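You operate a simulated robot arm through the tools that you are given. There is no shell and no other tool.

You are at the controls of a simulated robot arm. One attempt, no reset.

TASK
Lock off, push the conduit end into its entry, tighten the lock ring.
Fine: the entry is on the control box; leave the isolator locked.

It is judged by the outcome, as a careful person would: the job done as asked, and still so three seconds after it is handed in. It fails if anything else is knocked over, pushed out of place, dropped, spilled or broken.

THE ROBOT
A 7-joint arm with a two-finger parallel gripper, fixed in place. Base frame: the origin is on the floor under the middle of its stand, x ahead of it, y to its left, z up. Units: mm, degrees, N and s.
With the tool pointing down near the work surface it reaches from about 320 to 860 mm from the base axis. Its first joint turns from -143.0 to 143.0 degrees. Payload 3 kg.
The tool frame sits at the grasp point between the pads (the TCP): z along the fingers, y along the line on which they close. The tips reach 30 mm beyond it. Largest opening 94 mm; finger width 28, thickness 10; the body of the gripper, 50 by 96 mm, starts 55 mm behind the TCP.
Orientation is that of the tool frame in the base frame, as [roll, pitch, yaw] about the fixed x, y, z axes, in that order (R = Rz(yaw) Ry(pitch) Rx(roll)). With the fingers straight down and closing along the base's y, the tool's x points along the base's -x, its y along +y and its z along -z.

THE INTERFACE
- The arm moves only by the tool play_rows. Its argument "series" is a list of rows, each a list of 3 entries, a list of its own where there are three numbers: the turn, a rotation vector about the base's x, y, z in degrees, then the shift along the base's x, y, z in mm, then the closure in counts, from 0 (fully open) to 255 (shut). In form: [[[ax, ay, az], [dx, dy, dz], hand], ...]. A call has 1 to 20 rows; each row shifts and turns the commanded pose from where the row before left it. A row lasts 0.2 s, in which the tool goes at most 50 mm and 8.6 degrees; a call with a longer step from one row to the next is refused whole, and so is a gripper value outside its range. Where a pose cannot be reached the arm comes as near as it can. A force on the tool above 70 N (or 10 N above the force at the start of the call, whichever is more), or a blocked arm, ends the call early, and 0.2 s more pass. The fingers move at their own pace (about 72 mm/s each) and stop on an object; they squeeze with about 26 N. The grip force told is the motor's: it shows also when the fingers shut on nothing. Time passes only in rows, and 0.2 s behind the last, so rows that do not move let the fingers close. It gives the time, the measured TCP pose, the force on the tool (base axes), the opening and the grip force at its end, in the units of the frame above (readings bear some noise), with the torque about the TCP (base axes, N m) and any sound that the robot's microphone picked up.
- Cameras (640 x 400 px; columns grow to the right, rows downward): "scene" is fixed at [44, -663.4, 1653.2]; the picture's right is [0.74, -0.67, 0.00], its down [-0.29, -0.33, -0.90] and it looks along [0.60, 0.67, -0.44] (base axes); focal length 342 px, centre (320, 200). "wrist" rides on the gripper at [76, 14, -102] in the tool frame; the picture's right is [-0.18, 0.98, 0.00], its down [-0.75, -0.14, -0.64] and it looks along [-0.63, -0.12, 0.77] (tool axes); focal length 243 px, centre (320, 200). There is no depth. A picture from a camera that has moved, and an enlarged one, comes with that camera's place and axes in the base frame and with its lens. The place of the scene camera against the robot may be out by one fixed shift of up to 25 mm in any direction.
- grab_frame(camera): a new picture of that camera. The clock stands still meanwhile.
- inspect(camera, box): a new picture of the part [left, top, right, bottom] of that camera's present view, enlarged. The clock stands still meanwhile.
- job_done(): hands the job in; it is judged then, once.

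Places have to be worked out from the pictures, the camera data and where the tool is seen. Open the gripper and draw the arm clear of the work before you hand the job in, unless the task says otherwise.

The tools are called after ">>>" as name(argument=value, ...) on one line, values as JSON. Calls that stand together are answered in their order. play_rows: Moves the arm, as the interface text tells. Its arguments: {"type":"object","properties":{"series":{"type":"array","items":{"type":"array"}}},"required":["series"]} The other tools are called the same way: grab_frame (camera) takes a picture; inspect (camera, box) takes an enlarged picture of a part of a camera's view; job_done () hands the job in.

At the start:

```text
clock: 0.0
position: [487.6, 297.8, 1282.3]
tcp_rot: [179.9, 0.0, 180.0]
force: [0.6, -0.6, -0.5]
torque: [0.0, 0.0, 0.0]
opening: 94.2
grip_force: 0.0
```

scene: 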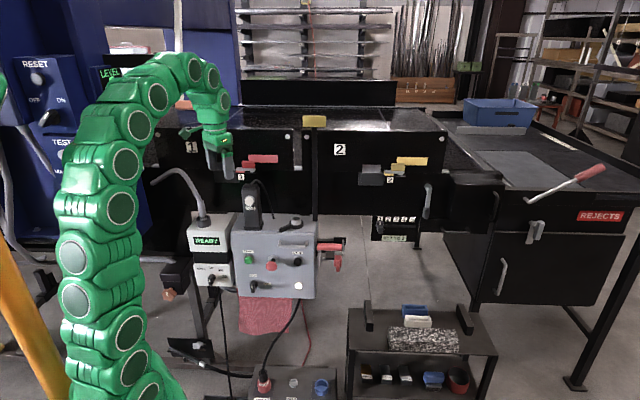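
wrist: 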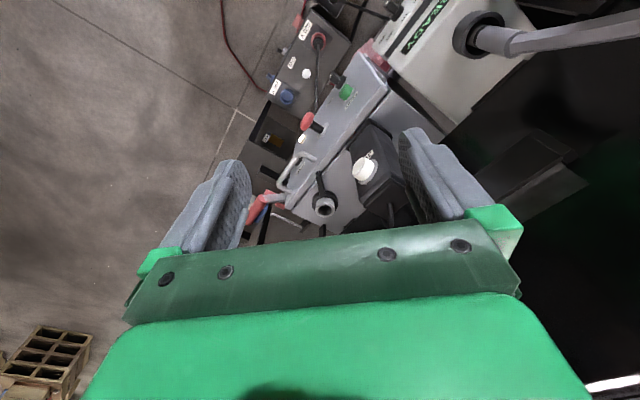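

I start by looking closely at the work area: the control box in the middle of the scene, with something like a conduit on the left and a box of parts around it.

>>> inspect(camera="scene", box=[140, 150, 360, 290])

>>> inspect(camera="scene", box=[140, 270, 360, 400])

>>> inspect(camera="wrist", box=[220, 0, 480, 240])

```text
2.86 times, centred on (250, 220) of scene
camera zoom: at [44.0, -663.4, 1653.2], right [0.74, -0.67, 0.0], down [-0.29, -0.33, -0.9], along [0.6, 0.67, -0.44], focal length 978 px, centre (520, 143)
```

zoom: 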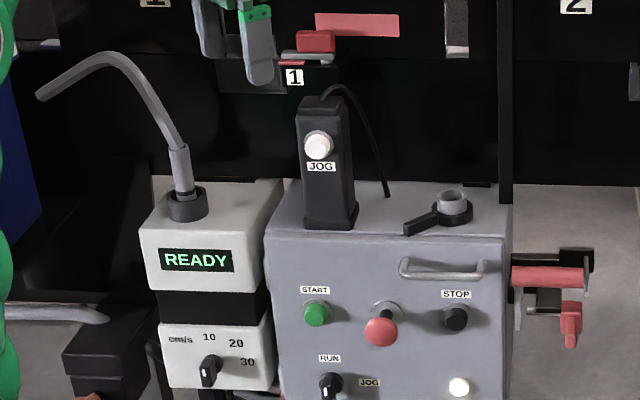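

```text
2.91 times, centred on (250, 335) of scene
camera zoom: at [44.0, -663.4, 1653.2], right [0.74, -0.67, 0.0], down [-0.29, -0.33, -0.9], along [0.6, 0.67, -0.44], focal length 996 px, centre (524, -193)
```

zoom: 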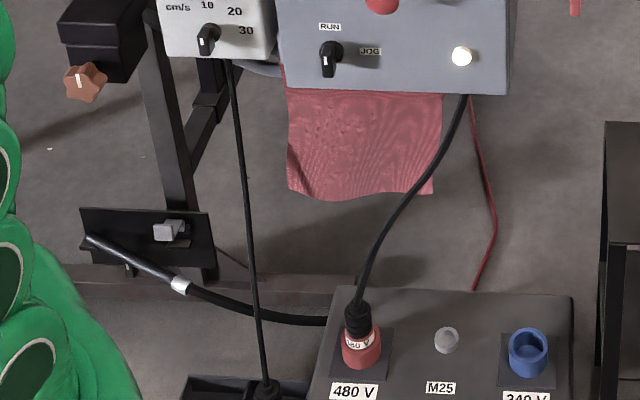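

```text
1.67 times, centred on (350, 120) of wrist
camera zoom: at [412.2, 312.4, 1383.8], right [0.18, 0.98, 0.0], down [0.75, -0.14, 0.64], along [0.63, -0.12, -0.77], focal length 404 px, centre (270, 333)
```

zoom: 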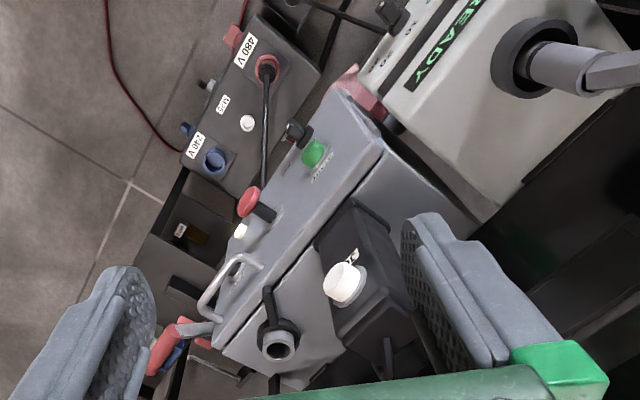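

The control box has a ring with a lever on its top right and a red-handled isolator on its right side; a cable with a pale ferrule lies low at the left. I zoom in further on each of these.

>>> inspect(camera="scene", box=[260, 205, 360, 280])

>>> inspect(camera="scene", box=[150, 325, 270, 400])

>>> inspect(camera="scene", box=[330, 280, 500, 400])

>>> inspect(camera="scene", box=[140, 150, 260, 230])

>>> inspect(camera="scene", box=[350, 140, 460, 250])

>>> inspect(camera="scene", box=[0, 40, 160, 170])

```text
5.33 times, centred on (310, 242) of scene
camera zoom: at [44.0, -663.4, 1653.2], right [0.74, -0.67, 0.0], down [-0.29, -0.33, -0.9], along [0.6, 0.67, -0.44], focal length 1826 px, centre (373, -27)
```

zoom: 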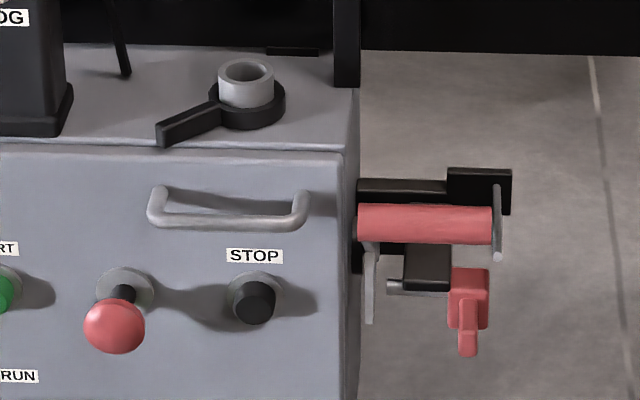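

```text
5.33 times, centred on (210, 362) of scene
camera zoom: at [44.0, -663.4, 1653.2], right [0.74, -0.67, 0.0], down [-0.29, -0.33, -0.9], along [0.6, 0.67, -0.44], focal length 1826 px, centre (907, -667)
```

zoom: 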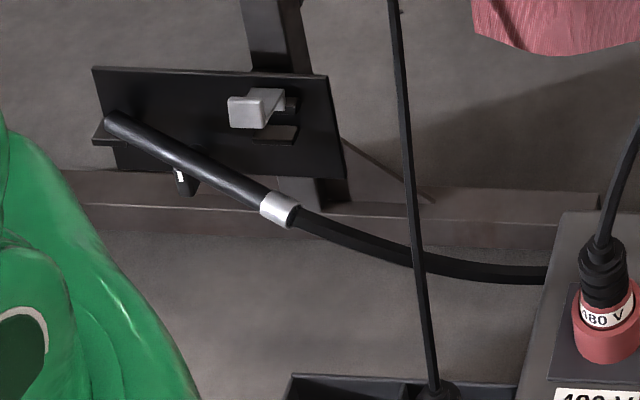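

```text
3.33 times, centred on (415, 340) of scene
camera zoom: at [44.0, -663.4, 1653.2], right [0.74, -0.67, 0.0], down [-0.29, -0.33, -0.9], along [0.6, 0.67, -0.44], focal length 1141 px, centre (3, -267)
```

zoom: 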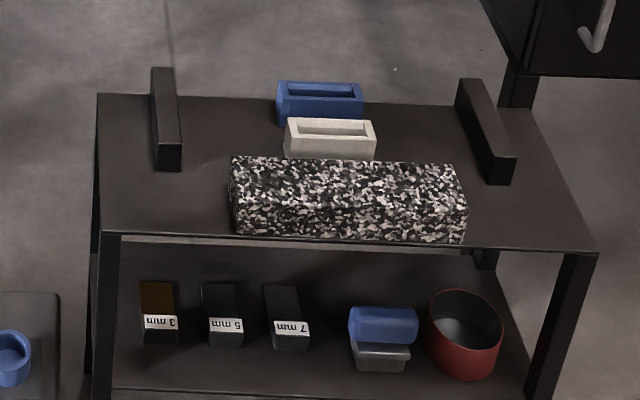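

```text
5.00 times, centred on (200, 190) of scene
camera zoom: at [44.0, -663.4, 1653.2], right [0.74, -0.67, 0.0], down [-0.29, -0.33, -0.9], along [0.6, 0.67, -0.44], focal length 1712 px, centre (920, 250)
```

zoom: 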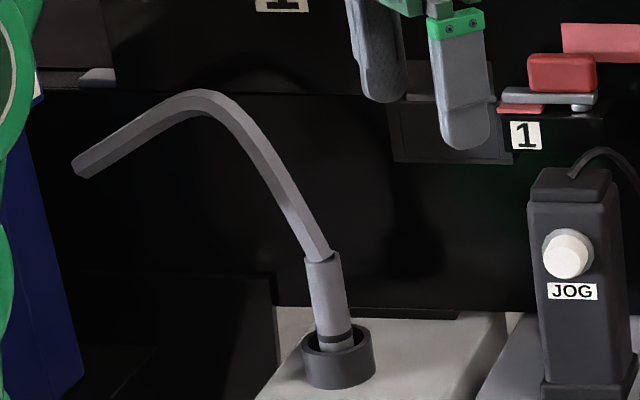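

```text
3.64 times, centred on (405, 195) of scene
camera zoom: at [44.0, -663.4, 1653.2], right [0.74, -0.67, 0.0], down [-0.29, -0.33, -0.9], along [0.6, 0.67, -0.44], focal length 1245 px, centre (11, 218)
```

zoom: 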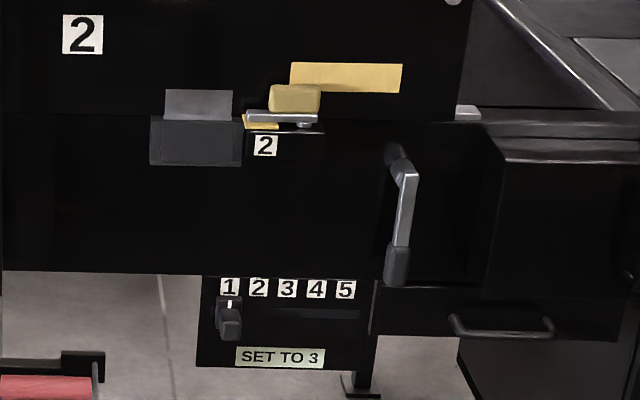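

```text
3.08 times, centred on (80, 105) of scene
camera zoom: at [44.0, -663.4, 1653.2], right [0.74, -0.67, 0.0], down [-0.29, -0.33, -0.9], along [0.6, 0.67, -0.44], focal length 1054 px, centre (1058, 492)
```

zoom: 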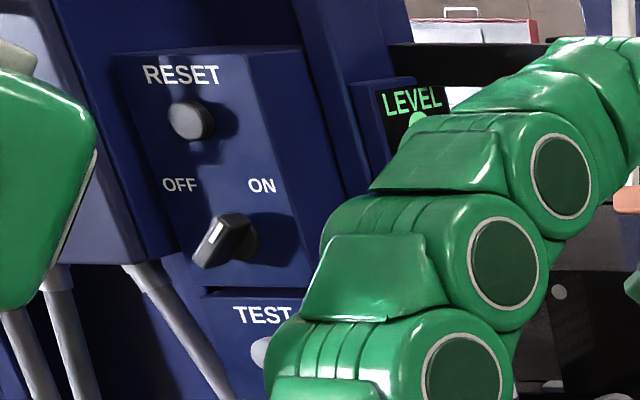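

The grey conduit seems parked in a cup on the READY unit (about 490, 503, 1005), and the entry with its lever ring is on top of the control box (about 740, 260, 1009). I move the wrist camera in front of the control box to view the isolator, staying high.

>>> play_rows(series=[[[0, 0, 0], [25, -28, -18], 0], [[0, 0, 0], [25, -28, -18], 0], [[0, 0, 0], [25, -28, -18], 0], [[0, 0, 0], [25, -28, -18], 0], [[0, 0, 0], [0, 0, 0], 0]])

>>> grab_frame(camera="wrist")

>>> grab_frame(camera="scene")

```text
clock: 1.2
position: [589.3, 184.2, 1209.2]
tcp_rot: [180.0, 0.0, 180.0]
force: [0.6, -0.7, 0.3]
torque: [0.0, -0.02, 0.02]
opening: 94.3
grip_force: 0.0
```

```text
taken
camera wrist: at [512.8, 199.6, 1311.6], right [0.18, 0.98, 0.0], down [0.75, -0.14, 0.64], along [0.63, -0.12, -0.77], focal length 243 px, centre (320, 200)
```

wrist: 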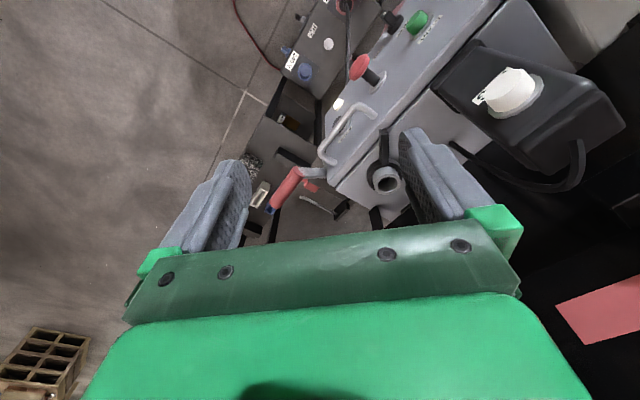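

```text
taken
```

scene: 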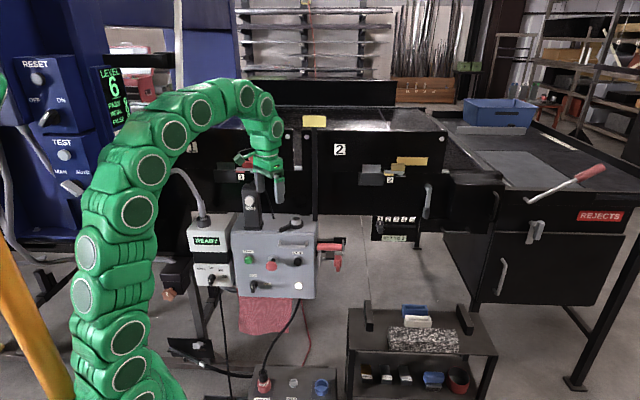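

The isolator handle shows at about (295,185) in the wrist view and the entry at (385,178). I enlarge them both.

>>> inspect(camera="wrist", box=[230, 130, 410, 240])

>>> inspect(camera="wrist", box=[330, 0, 640, 200])

>>> inspect(camera="scene", box=[90, 60, 170, 130])

```text
3.56 times, centred on (320, 185) of wrist
camera zoom: at [512.8, 199.6, 1311.6], right [0.18, 0.98, 0.0], down [0.75, -0.14, 0.64], along [0.63, -0.12, -0.77], focal length 863 px, centre (320, 253)
```

zoom: 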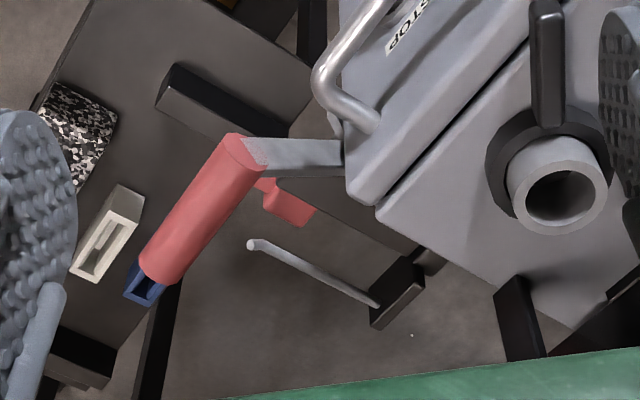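

```text
2.00 times, centred on (485, 100) of wrist
camera zoom: at [512.8, 199.6, 1311.6], right [0.18, 0.98, 0.0], down [0.75, -0.14, 0.64], along [0.63, -0.12, -0.77], focal length 485 px, centre (-10, 400)
```

zoom: 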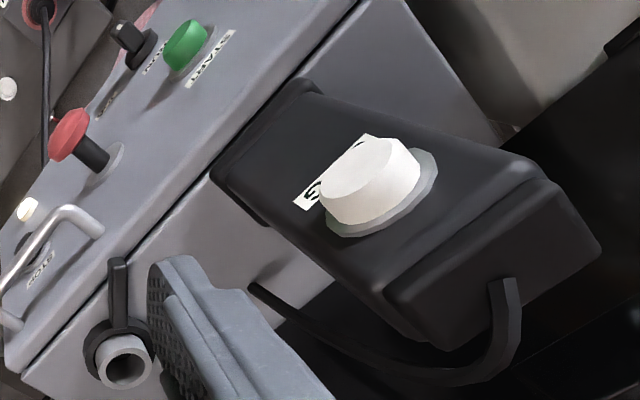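

```text
5.71 times, centred on (130, 95) of scene
camera zoom: at [44.0, -663.4, 1653.2], right [0.74, -0.67, 0.0], down [-0.29, -0.33, -0.9], along [0.6, 0.67, -0.44], focal length 1956 px, centre (1406, 800)
```

zoom: 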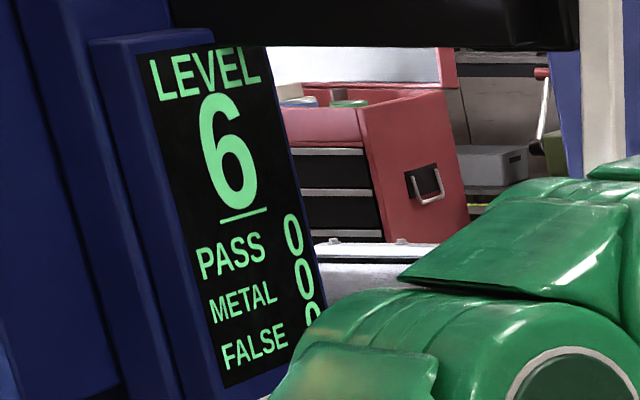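

The isolator grip runs from about (735,117,953) to (797,57,954), with a rod (z≈887) and a red padlock-like thing behind/below it. I yaw the tool and drop to the front of it for a clearer view.

>>> play_rows(series=[[[0, 0, 7.1], [6, -20.5, -16], 0], [[0, 0, 7.1], [6, -20.5, -16], 0], [[0, 0, 7.1], [6, -20.5, -16], 0], [[0, 0, 7.1], [6, -20.5, -16], 0], [[0, 0, 7.1], [6, -20.5, -16], 0], [[0, 0, 7.1], [6, -20.5, -16], 0], [[0, 0, 7.1], [6, -20.5, -16], 0], [[0, 0, 7.1], [6, -20.5, -16], 0], [[0, 0, 0], [0, 0, 0], 0]])

>>> grab_frame(camera="wrist")

>>> inspect(camera="scene", box=[140, 140, 360, 290])

```text
clock: 3.2
position: [636.9, 21.0, 1082.5]
tcp_rot: [-179.8, 0.0, -123.2]
force: [-0.4, 0.0, -0.2]
torque: [-0.04, 0.0, -0.02]
opening: 94.0
grip_force: 0.1
```

```text
taken
camera wrist: at [583.5, -34.4, 1183.8], right [-0.72, 0.69, 0.0], down [0.53, 0.55, 0.64], along [0.44, 0.46, -0.77], focal length 243 px, centre (320, 200)
```

wrist: 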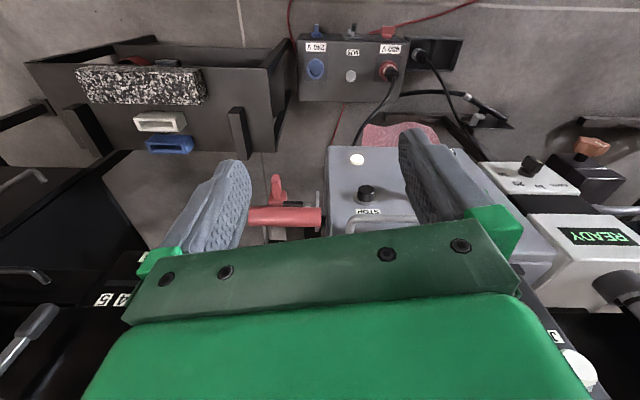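

```text
2.67 times, centred on (250, 215) of scene
camera zoom: at [44.0, -663.4, 1653.2], right [0.74, -0.67, 0.0], down [-0.29, -0.33, -0.9], along [0.6, 0.67, -0.44], focal length 913 px, centre (507, 160)
```

zoom: 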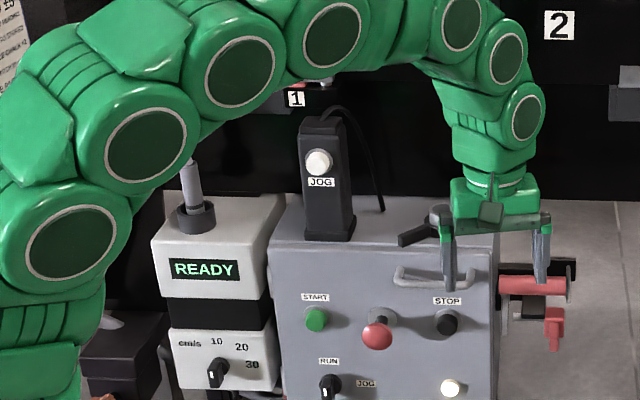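

The isolator appears between the fingers, seen upside down. I enlarge it.

>>> inspect(camera="wrist", box=[230, 150, 410, 250])

>>> inspect(camera="wrist", box=[290, 0, 600, 200])

>>> inspect(camera="scene", box=[290, 220, 360, 280])

```text
3.56 times, centred on (320, 200) of wrist
camera zoom: at [583.5, -34.4, 1183.8], right [-0.72, 0.69, 0.0], down [0.53, 0.55, 0.64], along [0.44, 0.46, -0.77], focal length 863 px, centre (320, 200)
```

zoom: 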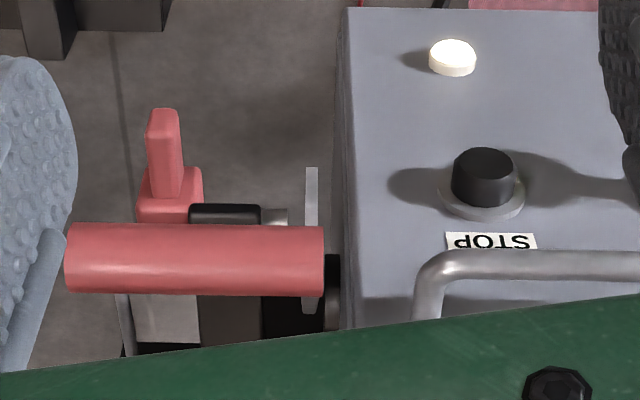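

```text
2.00 times, centred on (445, 100) of wrist
camera zoom: at [583.5, -34.4, 1183.8], right [-0.72, 0.69, 0.0], down [0.53, 0.55, 0.64], along [0.44, 0.46, -0.77], focal length 485 px, centre (70, 400)
```

zoom: 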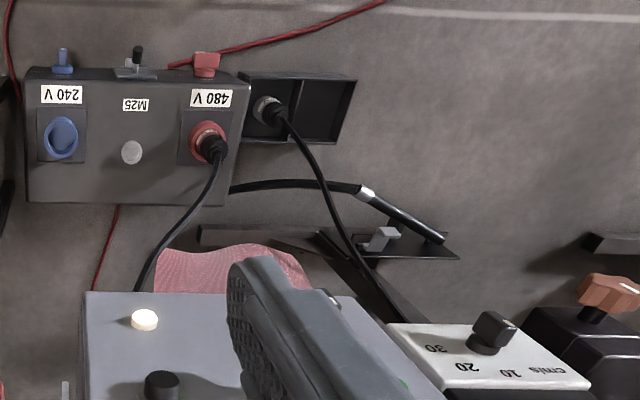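

```text
6.67 times, centred on (325, 250) of scene
camera zoom: at [44.0, -663.4, 1653.2], right [0.74, -0.67, 0.0], down [-0.29, -0.33, -0.9], along [0.6, 0.67, -0.44], focal length 2283 px, centre (287, -133)
```

zoom: 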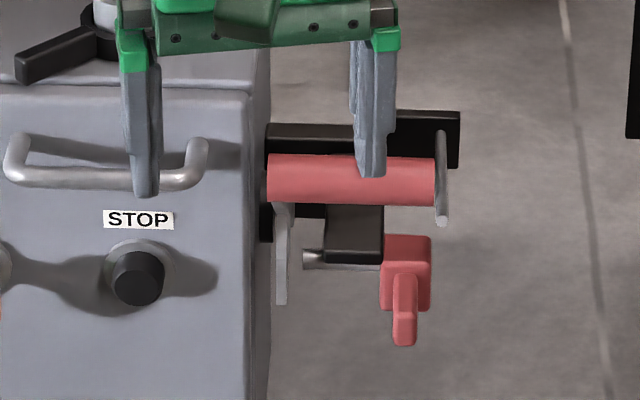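

There's a red-headed lock pin through a black bracket (head near 811, 97, 870) next to the isolator's lever plate. I move right and tilt up to see the isolator side-on.

>>> play_rows(series=[[[0, 0, 7], [26.6, -10.2, -6.4], 0], [[0, 0, 7], [26.6, -10.2, -6.4], 0], [[0, 0, 7], [26.6, -10.2, -6.4], 0], [[0, 0, 7], [26.6, -10.2, -6.4], 0], [[0, 0, 7], [26.6, -10.2, -6.4], 0], [[6.2, -1, 0], [0, 0, 0], 0], [[6.2, -1, 0], [0, 0, 0], 0], [[6.2, -1, 0], [0, 0, 0], 0], [[6.2, -1, 0], [0, 0, 0], 0], [[0, 0, 0], [0, 0, 0], 0]])

>>> grab_frame(camera="wrist")

>>> inspect(camera="wrist", box=[220, 100, 420, 230])

```text
clock: 5.4
position: [768.9, -29.7, 1050.5]
tcp_rot: [-174.9, 24.7, -87.1]
force: [-0.1, -0.2, 0.3]
torque: [-0.01, -0.01, 0.0]
opening: 94.1
grip_force: 0.1
```

```text
taken
camera wrist: at [751.6, -141.2, 1109.1], right [-0.99, 0.15, 0.0], down [0.06, 0.42, 0.91], along [0.14, 0.9, -0.42], focal length 243 px, centre (320, 200)
```

wrist: 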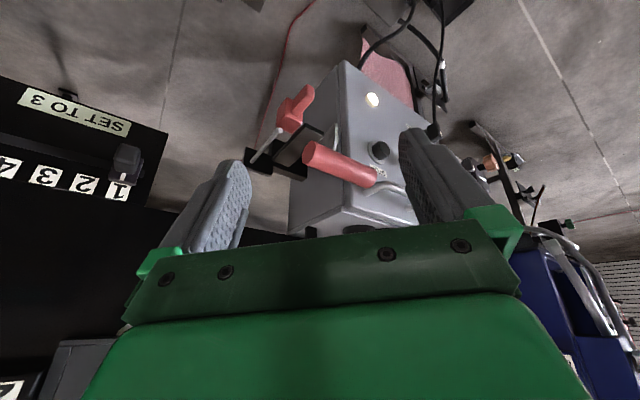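

```text
3.08 times, centred on (320, 165) of wrist
camera zoom: at [751.6, -141.2, 1109.1], right [-0.99, 0.15, 0.0], down [0.06, 0.42, 0.91], along [0.14, 0.9, -0.42], focal length 746 px, centre (320, 308)
```

zoom: 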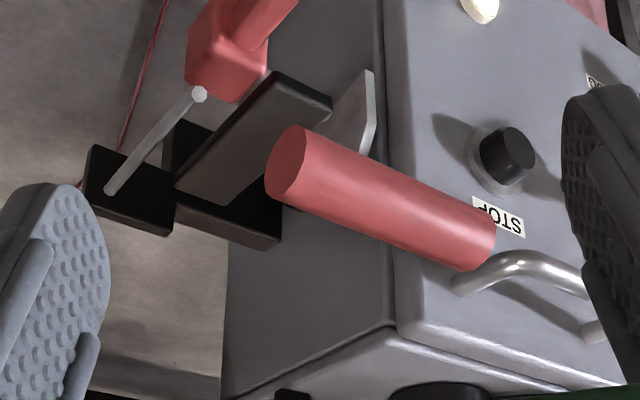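

The view shows the lever plate behind the red grip, plus the pin bracket and the ball-ended rod, but the pin is partly cut off. I go lower, tilt further and yaw more to look along the side.

>>> play_rows(series=[[[0, 0, 7.5], [7.4, -4, -17], 0], [[0, 0, 7.5], [7.4, -4, -17], 0], [[6.6, 0.7, 0], [7.4, -4, -17], 0], [[6.6, 0.7, 0], [7.4, -4, -17], 0], [[6.6, 0.7, 0], [7.4, -4, -17], 0], [[0, 0, 0], [0, 0, 0], 0]])

>>> grab_frame(camera="wrist")

>>> inspect(camera="wrist", box=[220, 80, 420, 210])

```text
clock: 6.8
position: [806.6, -50.8, 966.1]
tcp_rot: [-169.3, 43.9, -68.8]
force: [-0.5, 0.4, -0.6]
torque: [0.0, -0.02, -0.01]
opening: 94.0
grip_force: 0.0
```

```text
taken
camera wrist: at [820.2, -175.6, 981.6], right [-0.99, -0.11, 0.0], down [-0.01, 0.09, 1.0], along [-0.11, 0.99, -0.09], focal length 243 px, centre (320, 200)
```

wrist: 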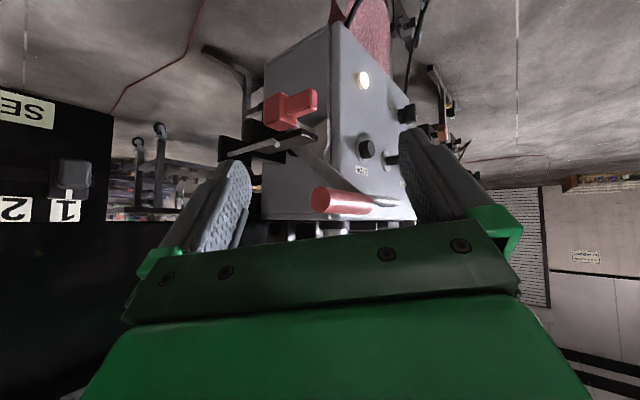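

```text
3.08 times, centred on (320, 145) of wrist
camera zoom: at [820.2, -175.6, 981.6], right [-0.99, -0.11, 0.0], down [-0.01, 0.09, 1.0], along [-0.11, 0.99, -0.09], focal length 746 px, centre (320, 369)
```

zoom: 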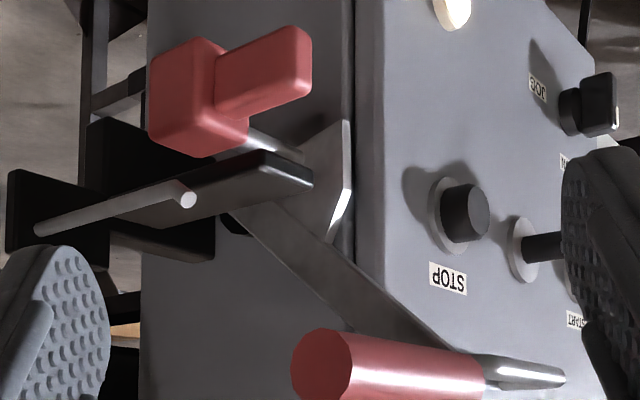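

Now the side is clear: a lever pivoting on the box side with the grip up-front, a sector tab near the pin tip, and the red-headed pin in its bracket. I zoom in on details to look for a hole and ON/OFF marks.

>>> inspect(camera="wrist", box=[255, 80, 355, 150])

>>> inspect(camera="wrist", box=[290, 110, 400, 220])

>>> inspect(camera="wrist", box=[210, 110, 300, 180])

```text
5.71 times, centred on (305, 115) of wrist
camera zoom: at [820.2, -175.6, 981.6], right [-0.99, -0.11, 0.0], down [-0.01, 0.09, 1.0], along [-0.11, 0.99, -0.09], focal length 1386 px, centre (406, 686)
```

zoom: 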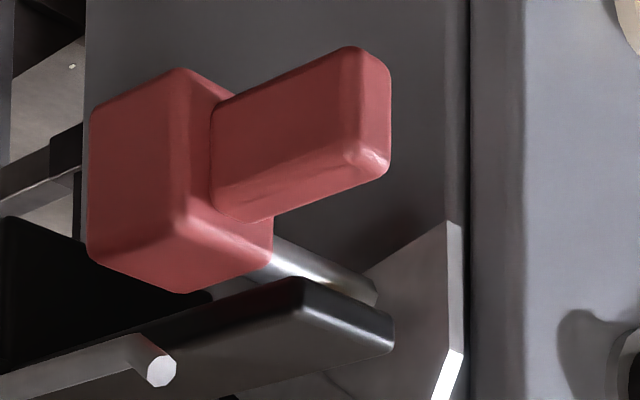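

```text
3.64 times, centred on (345, 165) of wrist
camera zoom: at [820.2, -175.6, 981.6], right [-0.99, -0.11, 0.0], down [-0.01, 0.09, 1.0], along [-0.11, 0.99, -0.09], focal length 882 px, centre (229, 327)
```

zoom: 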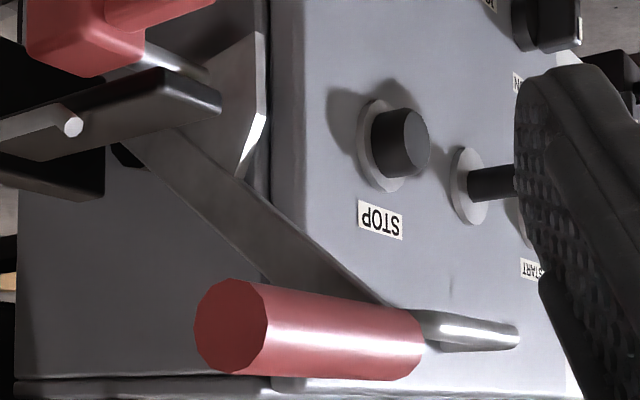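

```text
5.71 times, centred on (255, 145) of wrist
camera zoom: at [820.2, -175.6, 981.6], right [-0.99, -0.11, 0.0], down [-0.01, 0.09, 1.0], along [-0.11, 0.99, -0.09], focal length 1386 px, centre (691, 514)
```

zoom: 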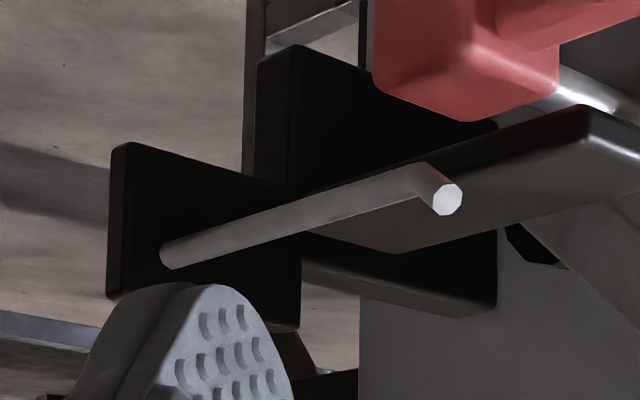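

I zoom tightly on the pin tip and the sector to see whether the pin is engaged.

>>> inspect(camera="wrist", box=[295, 108, 345, 140])

>>> inspect(camera="wrist", box=[270, 100, 330, 150])

```text
12.50 times, centred on (320, 124) of wrist
camera zoom: at [820.2, -175.6, 981.6], right [-0.99, -0.11, 0.0], down [-0.01, 0.09, 1.0], along [-0.11, 0.99, -0.09], focal length 3033 px, centre (320, 1150)
```

zoom: 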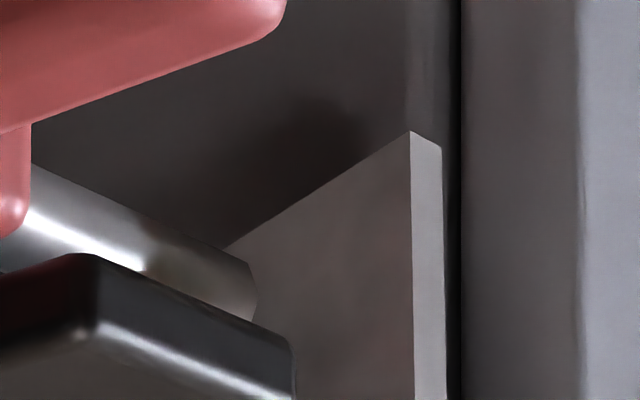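

```text
8.00 times, centred on (300, 125) of wrist
camera zoom: at [820.2, -175.6, 981.6], right [-0.99, -0.11, 0.0], down [-0.01, 0.09, 1.0], along [-0.11, 0.99, -0.09], focal length 1941 px, centre (480, 800)
```

zoom: 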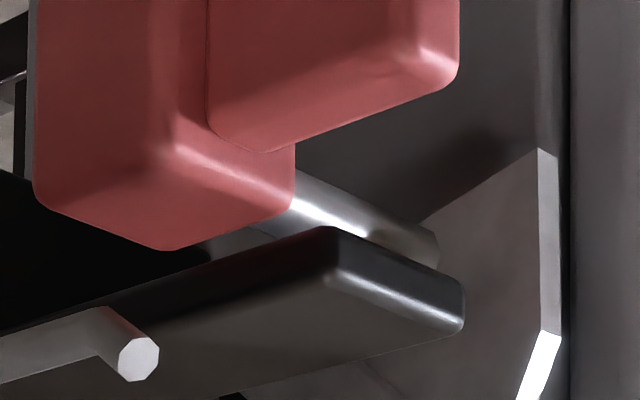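

The pin tip stops just short of the sector with no hole behind it, so the sector blocks it now and the lever must be swung before the pin can go in. I look from lower and further round to see the sector and lever fully.

>>> play_rows(series=[[[0, 0, 5], [3, -4, -22], 0], [[0, 0, 5], [3, -4, -22], 0], [[0, 0, 0], [3, -4, -22], 0], [[0, 0, 0], [3, -4, -22], 0], [[0, 0, 0], [3, -4, -22], 0], [[0, 0, 0], [0, 0, 0], 0]])

>>> grab_frame(camera="wrist")

>>> inspect(camera="wrist", box=[250, 120, 400, 220])

```text
clock: 8.2
position: [821.8, -69.7, 854.4]
tcp_rot: [-169.3, 44.1, -58.9]
force: [-0.3, 0.4, -0.3]
torque: [-0.01, -0.02, -0.02]
opening: 93.9
grip_force: 0.1
```

```text
taken
camera wrist: at [857.2, -191.6, 871.4], right [-0.96, -0.28, 0.0], down [-0.03, 0.08, 1.0], along [-0.28, 0.96, -0.09], focal length 243 px, centre (320, 200)
```

wrist: 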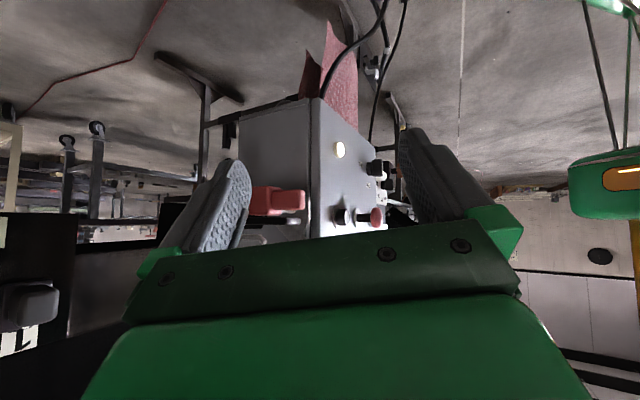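

```text
4.00 times, centred on (325, 170) of wrist
camera zoom: at [857.2, -191.6, 871.4], right [-0.96, -0.28, 0.0], down [-0.03, 0.08, 1.0], along [-0.28, 0.96, -0.09], focal length 970 px, centre (300, 320)
```

zoom: 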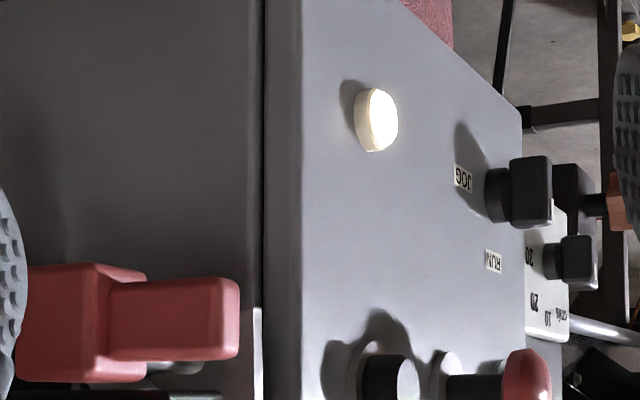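

The lower view is blocked by the gripper; I already know enough: lever pivot about (813,198,868), grip centre about (763,88,959), pin axis about z 848. I back off up and in front, yawing to face the box squarely, ready to point the tool horizontally.

>>> play_rows(series=[[[0, 0, -7.7], [-16, 2, 17], 255], [[0, 0, -7.7], [-16, 2, 17], 255], [[0, 0, -7.7], [-16, 2, 17], 255], [[0, 0, -7.7], [-16, 2, 17], 255], [[0, 0, -7.7], [-16, 8, 17], 255], [[0, 0, -7.7], [-16, 8, 17], 255], [[0, 0, -7.7], [-16, 12, 17], 255], [[0, 0, -7.7], [-16, 12, 17], 255], [[0, 0, -7.7], [-16, 12, 17], 255], [[0, 0, 0], [0, 0, 0], 255]])

>>> grab_frame(camera="wrist")

>>> grab_frame(camera="scene")

```text
clock: 10.4
position: [678.2, -9.6, 1008.1]
tcp_rot: [-169.3, 44.0, -128.3]
force: [0.1, 0.5, -1.3]
torque: [-0.01, -0.01, 0.02]
opening: 0.0
grip_force: 25.9
```

```text
taken
camera wrist: at [575.3, -85.1, 1025.2], right [-0.6, 0.8, 0.0], down [0.07, 0.05, 1.0], along [0.8, 0.59, -0.09], focal length 243 px, centre (320, 200)
```

wrist: 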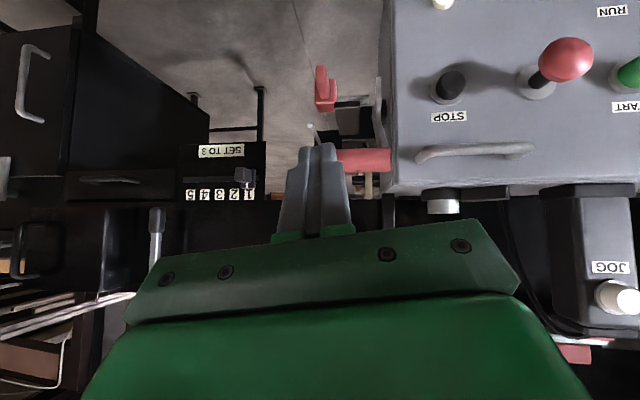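

```text
taken
```

scene: 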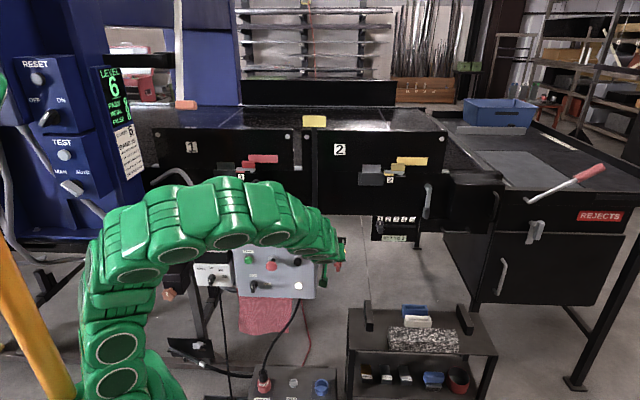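

The closed hand now faces the box front from the right. I zoom on the isolator region in this frontal view.

>>> inspect(camera="wrist", box=[280, 50, 480, 210])

```text
2.50 times, centred on (380, 130) of wrist
camera zoom: at [575.3, -85.1, 1025.2], right [-0.6, 0.8, 0.0], down [0.07, 0.05, 1.0], along [0.8, 0.59, -0.09], focal length 606 px, centre (170, 375)
```

zoom: 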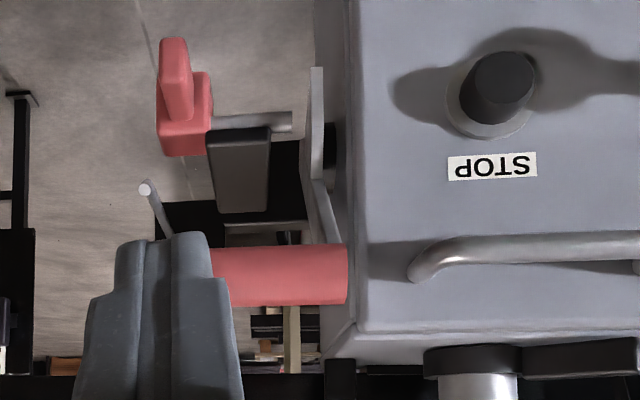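

The pin tip sits about 12 mm off the lever's sector, and the door corner is well behind the grip. I level the tool to point straight at the box (horizontal, along the box's depth) before bringing the closed fingers over the grip.

>>> play_rows(series=[[[6.22, -4.48, 0.8], [0, 0, 1], 255], [[6.22, -4.48, 0.8], [0, 0, 1], 255], [[6.22, -4.48, 0.8], [0, 0, 1], 255], [[6.22, -4.48, 0.8], [0, 0, 1], 255], [[6.22, -4.48, 0.8], [0, 0, 1], 255], [[6.22, -4.48, 0.8], [0, 0, 1], 255], [[0, 0, 0], [0, 0, 0], 255]])

>>> grab_frame(camera="scene")

>>> grab_frame(camera="wrist")

```text
clock: 12.0
position: [677.8, -11.4, 1012.9]
tcp_rot: [-57.8, 89.9, -11.7]
force: [-0.2, -1.6, -0.9]
torque: [0.01, 0.03, -0.01]
opening: 0.0
grip_force: 25.8
```

```text
taken
```

scene: 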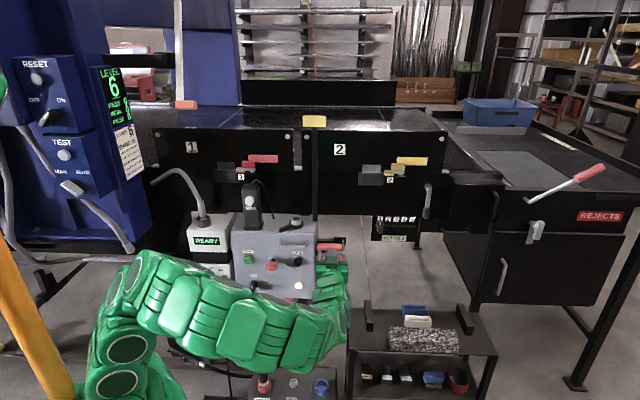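

```text
taken
camera wrist: at [596.2, -73.5, 936.8], right [-0.71, 0.68, 0.18], down [-0.34, -0.56, 0.75], along [0.62, 0.47, 0.63], focal length 243 px, centre (320, 200)
```

wrist: 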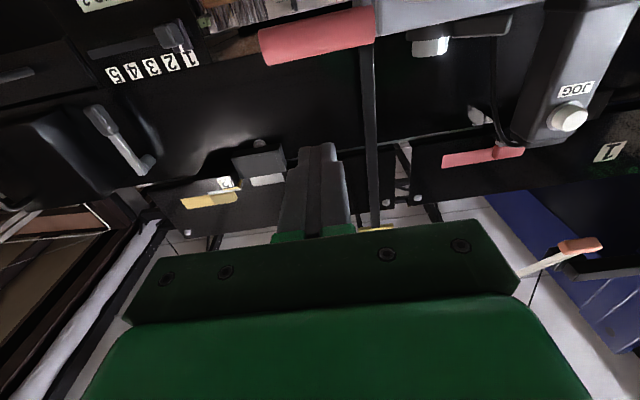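

The tool is now horizontal, facing the box. I slide the closed fingers to just above the grip (TCP about 755, 92, 1008).

>>> play_rows(series=[[[0, 0, 0], [15.5, 20.7, -1], 255], [[0, 0, 0], [15.5, 20.7, -1], 255], [[0, 0, 0], [15.5, 20.7, -1], 255], [[0, 0, 0], [15.5, 20.7, -1], 255], [[0, 0, 0], [15.5, 20.7, -1], 255], [[0, 0, 0], [0, 0, 0], 255]])

>>> inspect(camera="scene", box=[260, 205, 360, 280])

>>> grab_frame(camera="wrist")

```text
clock: 13.4
position: [755.8, 92.5, 1009.2]
tcp_rot: [-89.1, 89.8, -42.9]
force: [0.8, 0.0, -0.4]
torque: [0.01, -0.01, 0.01]
opening: 0.0
grip_force: 26.2
```

```text
5.33 times, centred on (310, 242) of scene
camera zoom: at [44.0, -663.4, 1653.2], right [0.74, -0.67, 0.0], down [-0.29, -0.33, -0.9], along [0.6, 0.67, -0.44], focal length 1826 px, centre (373, -27)
```

zoom: 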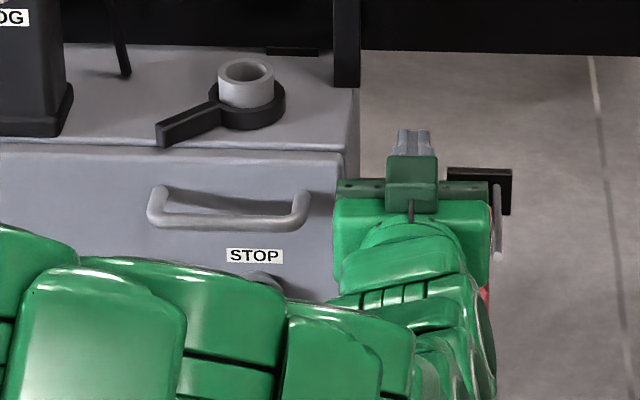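

```text
taken
camera wrist: at [674.2, 30.0, 932.5], right [-0.71, 0.68, 0.18], down [-0.34, -0.56, 0.75], along [0.62, 0.47, 0.63], focal length 243 px, centre (320, 200)
```

wrist: 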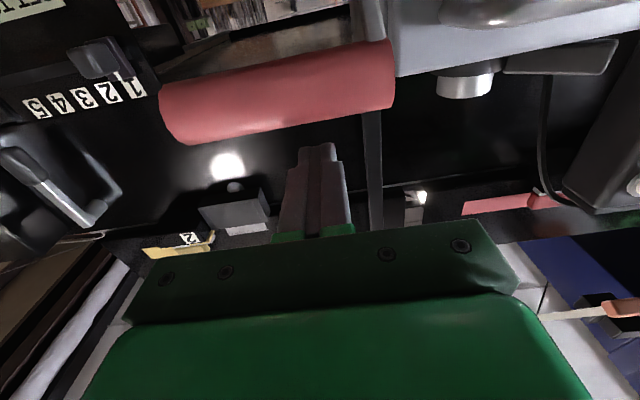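

The fingers are over the grip, with the grip centre judged at z≈960. I press down slowly a first few centimetres and watch the force to learn if the lever swings down.

>>> play_rows(series=[[[0, 0, 0], [0, 0, -6], 255], [[0, 0, 0], [0, 0, -6], 255], [[0, 0, 0], [0, 0, -6], 255], [[0, 0, 0], [-1, -1, -5], 255], [[0, 0, 0], [-2, -2, -5], 255], [[0, 0, 0], [-2, -2, -5], 255], [[0, 0, 0], [0, 0, 0], 255]])

>>> grab_frame(camera="wrist")

```text
clock: 15.0
position: [750.1, 88.8, 974.8]
tcp_rot: [-159.8, 89.8, -113.5]
force: [1.0, -0.6, 0.7]
torque: [0.0, 0.03, 0.0]
opening: 0.0
grip_force: 26.2
```

```text
taken
camera wrist: at [668.6, 25.4, 898.8], right [-0.71, 0.68, 0.18], down [-0.34, -0.56, 0.75], along [0.62, 0.47, 0.63], focal length 243 px, centre (320, 200)
```

wrist: 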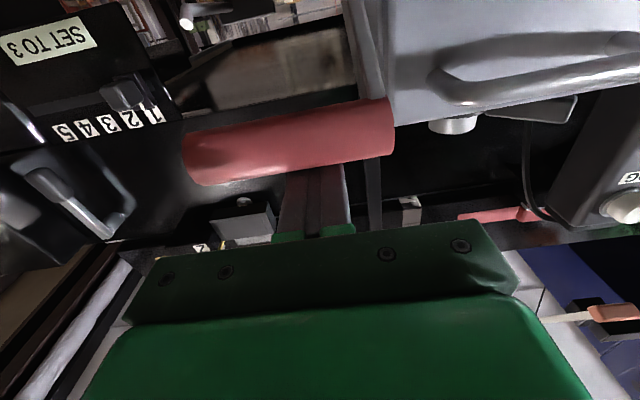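

The grip has moved down along its arc (from b≈592,z≈960 to about b≈580,z≈943) with no noticeable force, so the lever swings down freely. I follow the arc further down.

>>> play_rows(series=[[[0, 0, 0], [-8, -8.3, -17], 255], [[0, 0, 0], [-5.6, -5.8, -11], 255], [[0, 0, 0], [-2.8, -2.9, -13], 255], [[0, 0, 0], [-2.1, -2.2, -12], 255], [[0, 0, 0], [-1.4, -1.4, -13], 255], [[0, 0, 0], [0, 0, -12], 255], [[0, 0, 0], [0, 0, -13], 255], [[0, 0, 0], [0, 0, 0], 255]])

>>> grab_frame(camera="wrist")

>>> grab_frame(camera="scene")

```text
clock: 16.8
position: [733.9, 65.2, 885.8]
tcp_rot: [108.6, 89.9, 155.1]
force: [0.0, -0.9, -0.6]
torque: [0.0, 0.0, 0.0]
opening: 0.0
grip_force: 25.8
out of reach, approached as far as the arm can: row 7
```

```text
taken
camera wrist: at [652.6, 1.9, 808.8], right [-0.71, 0.68, 0.19], down [-0.34, -0.56, 0.75], along [0.61, 0.47, 0.63], focal length 243 px, centre (320, 200)
```

wrist: 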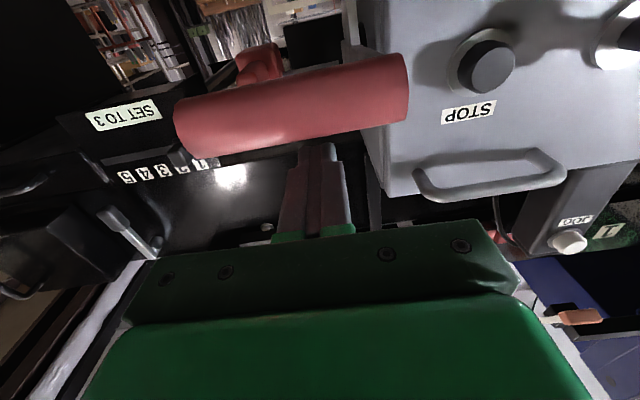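

```text
taken
```

scene: 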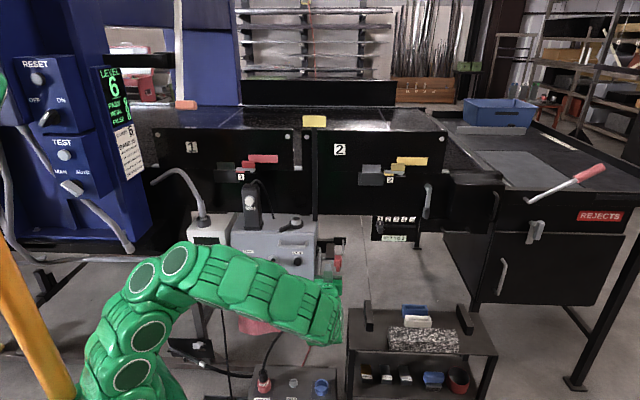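

The arm reports a limit near this height, and the grip seems to have gone lower than the fingers (b≈554, z≈840). I raise slightly, wait and look again.

>>> play_rows(series=[[[0, 0, 0], [0, 0, 4], 255], [[0, 0, 0], [0, 0, 0], 255], [[0, 0, 0], [0, 0, 0], 255]])

>>> inspect(camera="wrist", box=[160, 0, 480, 200])

>>> inspect(camera="scene", box=[260, 205, 360, 280])

```text
clock: 17.6
position: [733.7, 64.5, 888.9]
tcp_rot: [134.7, 89.9, -178.9]
force: [0.3, 0.0, 0.1]
torque: [0.02, -0.01, 0.02]
opening: 0.0
grip_force: 25.7
```

```text
2.00 times, centred on (320, 100) of wrist
camera zoom: at [653.4, 1.5, 812.9], right [-0.71, 0.68, 0.18], down [-0.34, -0.56, 0.75], along [0.62, 0.47, 0.63], focal length 485 px, centre (320, 400)
```

zoom: 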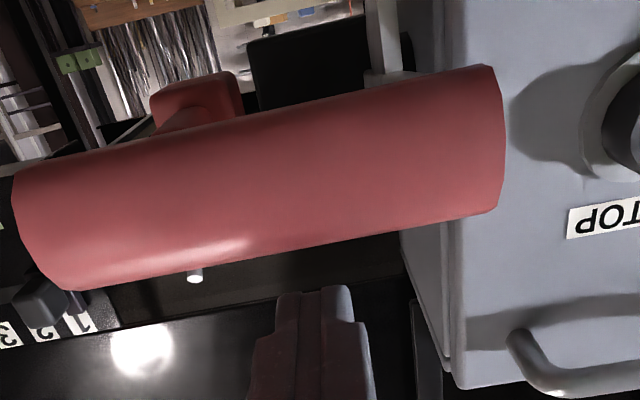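

```text
5.33 times, centred on (310, 242) of scene
camera zoom: at [44.0, -663.4, 1653.2], right [0.74, -0.67, 0.0], down [-0.29, -0.33, -0.9], along [0.6, 0.67, -0.44], focal length 1826 px, centre (373, -27)
```

zoom: 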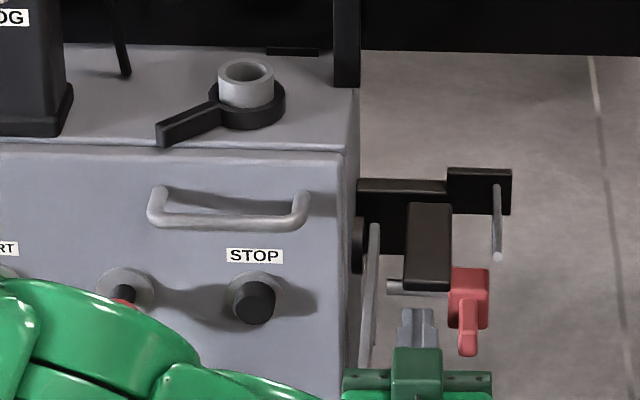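

The lever is now at roughly −11° (grip near b≈560, z≈840) and stays there. The level tool cannot go lower, so I back off, tilt the tool 45° downward and will push with the fingertips from above-front.

>>> play_rows(series=[[[0, 0, 0], [-17, -18, 6], 255], [[0, 0, 0], [-17, -18, 6], 255], [[-5.4, 5.2, 0], [-6, -6, 6], 255], [[-5.4, 5.2, 0], [-6, -6, 6], 255], [[-5.4, 5.2, 0], [0, 0, 5], 255], [[-5.4, 5.2, 0], [0, 0, 5], 255], [[-5.4, 5.2, 0], [0, 0, 0], 255], [[-5.4, 5.2, 0], [0, 0, 0], 255], [[0, 0, 0], [0, 0, 0], 255]])

>>> grab_frame(camera="wrist")

>>> grab_frame(camera="scene")

```text
clock: 19.6
position: [689.8, 18.1, 923.6]
tcp_rot: [179.9, 45.1, -133.8]
force: [-0.2, 0.5, -0.2]
torque: [-0.02, 0.02, 0.0]
opening: 0.1
grip_force: 25.6
```

```text
taken
camera wrist: at [590.4, -63.1, 942.1], right [-0.62, 0.77, 0.13], down [0.16, -0.04, 0.99], along [0.77, 0.63, -0.1], focal length 243 px, centre (320, 200)
```

wrist: 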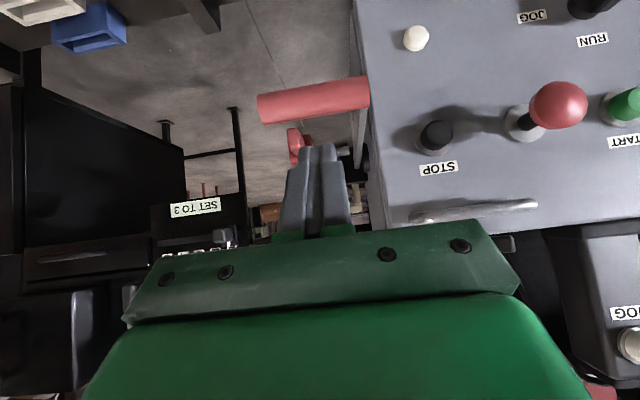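

```text
taken
```

scene: 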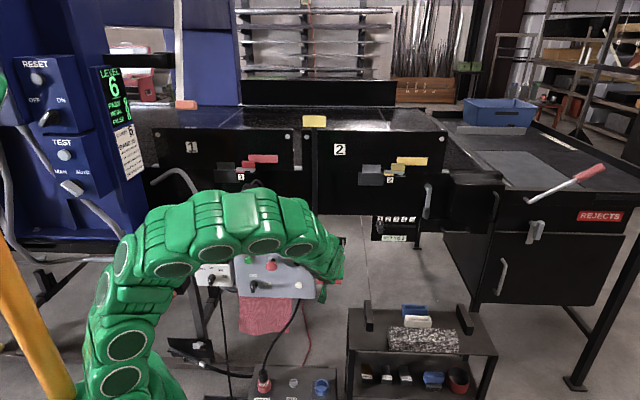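

The grip is now at about b≈563, z≈836, and the lever rests there. I zoom to see the lever plate relative to the pin.

>>> inspect(camera="wrist", box=[240, 60, 420, 240])

>>> inspect(camera="scene", box=[290, 220, 360, 300])

```text
2.22 times, centred on (330, 150) of wrist
camera zoom: at [590.4, -63.1, 942.1], right [-0.62, 0.77, 0.13], down [0.16, -0.04, 0.99], along [0.77, 0.63, -0.1], focal length 539 px, centre (298, 311)
```

zoom: 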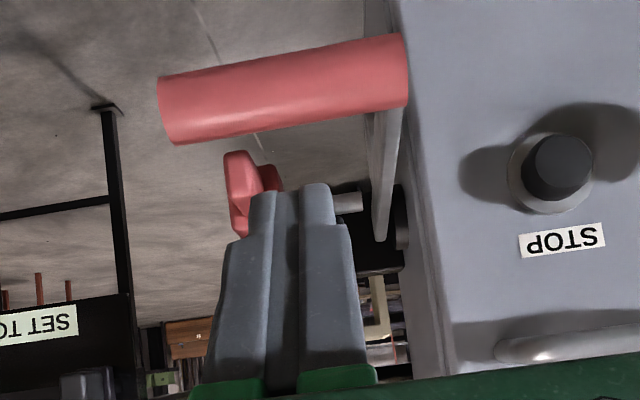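

```text
5.00 times, centred on (325, 260) of scene
camera zoom: at [44.0, -663.4, 1653.2], right [0.74, -0.67, 0.0], down [-0.29, -0.33, -0.9], along [0.6, 0.67, -0.44], focal length 1712 px, centre (295, -100)
```

zoom: 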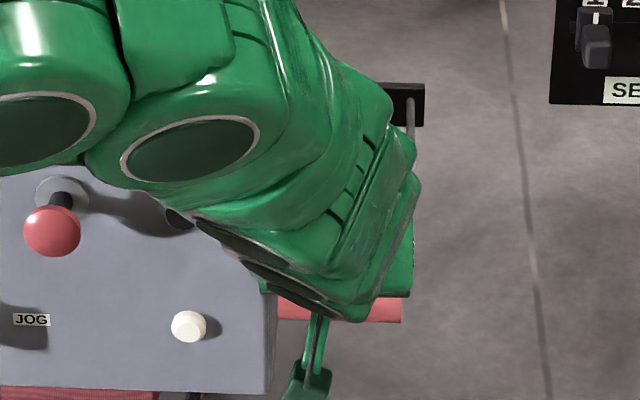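

I now press on the grip with the closed fingertips along the tool axis, following its arc from about −13° to −30°.

>>> play_rows(series=[[[0, 0, 0], [11.8, 12.2, -25], 255], [[0, 0, 0], [11.8, 12.2, -24], 255], [[0, 0, 0], [4.2, 4.3, -8], 255], [[0, 0, 0], [2.8, 2.9, -9], 255], [[0, 0, 0], [2.4, 2.5, -9.5], 255], [[0, 0, 0], [3.5, 3.6, -11.5], 255], [[0, 0, 0], [3.8, 4, -11.5], 255], [[0, 0, 0], [0, 0, 0], 255]])

>>> grab_frame(camera="wrist")

```text
clock: 21.4
position: [727.7, 58.6, 825.7]
tcp_rot: [179.9, 45.0, -133.9]
force: [-0.3, -0.1, -0.4]
torque: [-0.02, -0.04, 0.0]
opening: 0.0
grip_force: 26.2
```

```text
taken
camera wrist: at [630.7, -21.9, 843.7], right [-0.62, 0.77, 0.13], down [0.16, -0.04, 0.99], along [0.77, 0.63, -0.1], focal length 243 px, centre (320, 200)
```

wrist: 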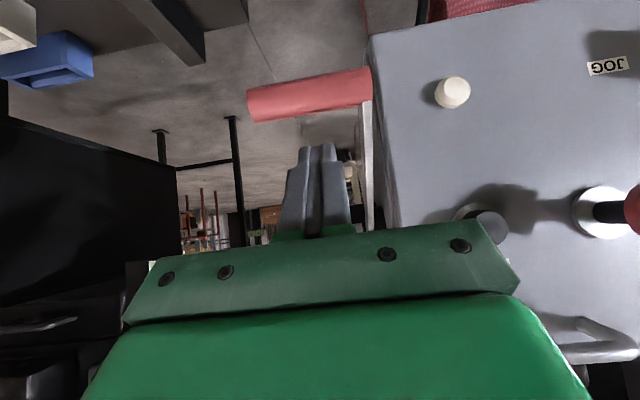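

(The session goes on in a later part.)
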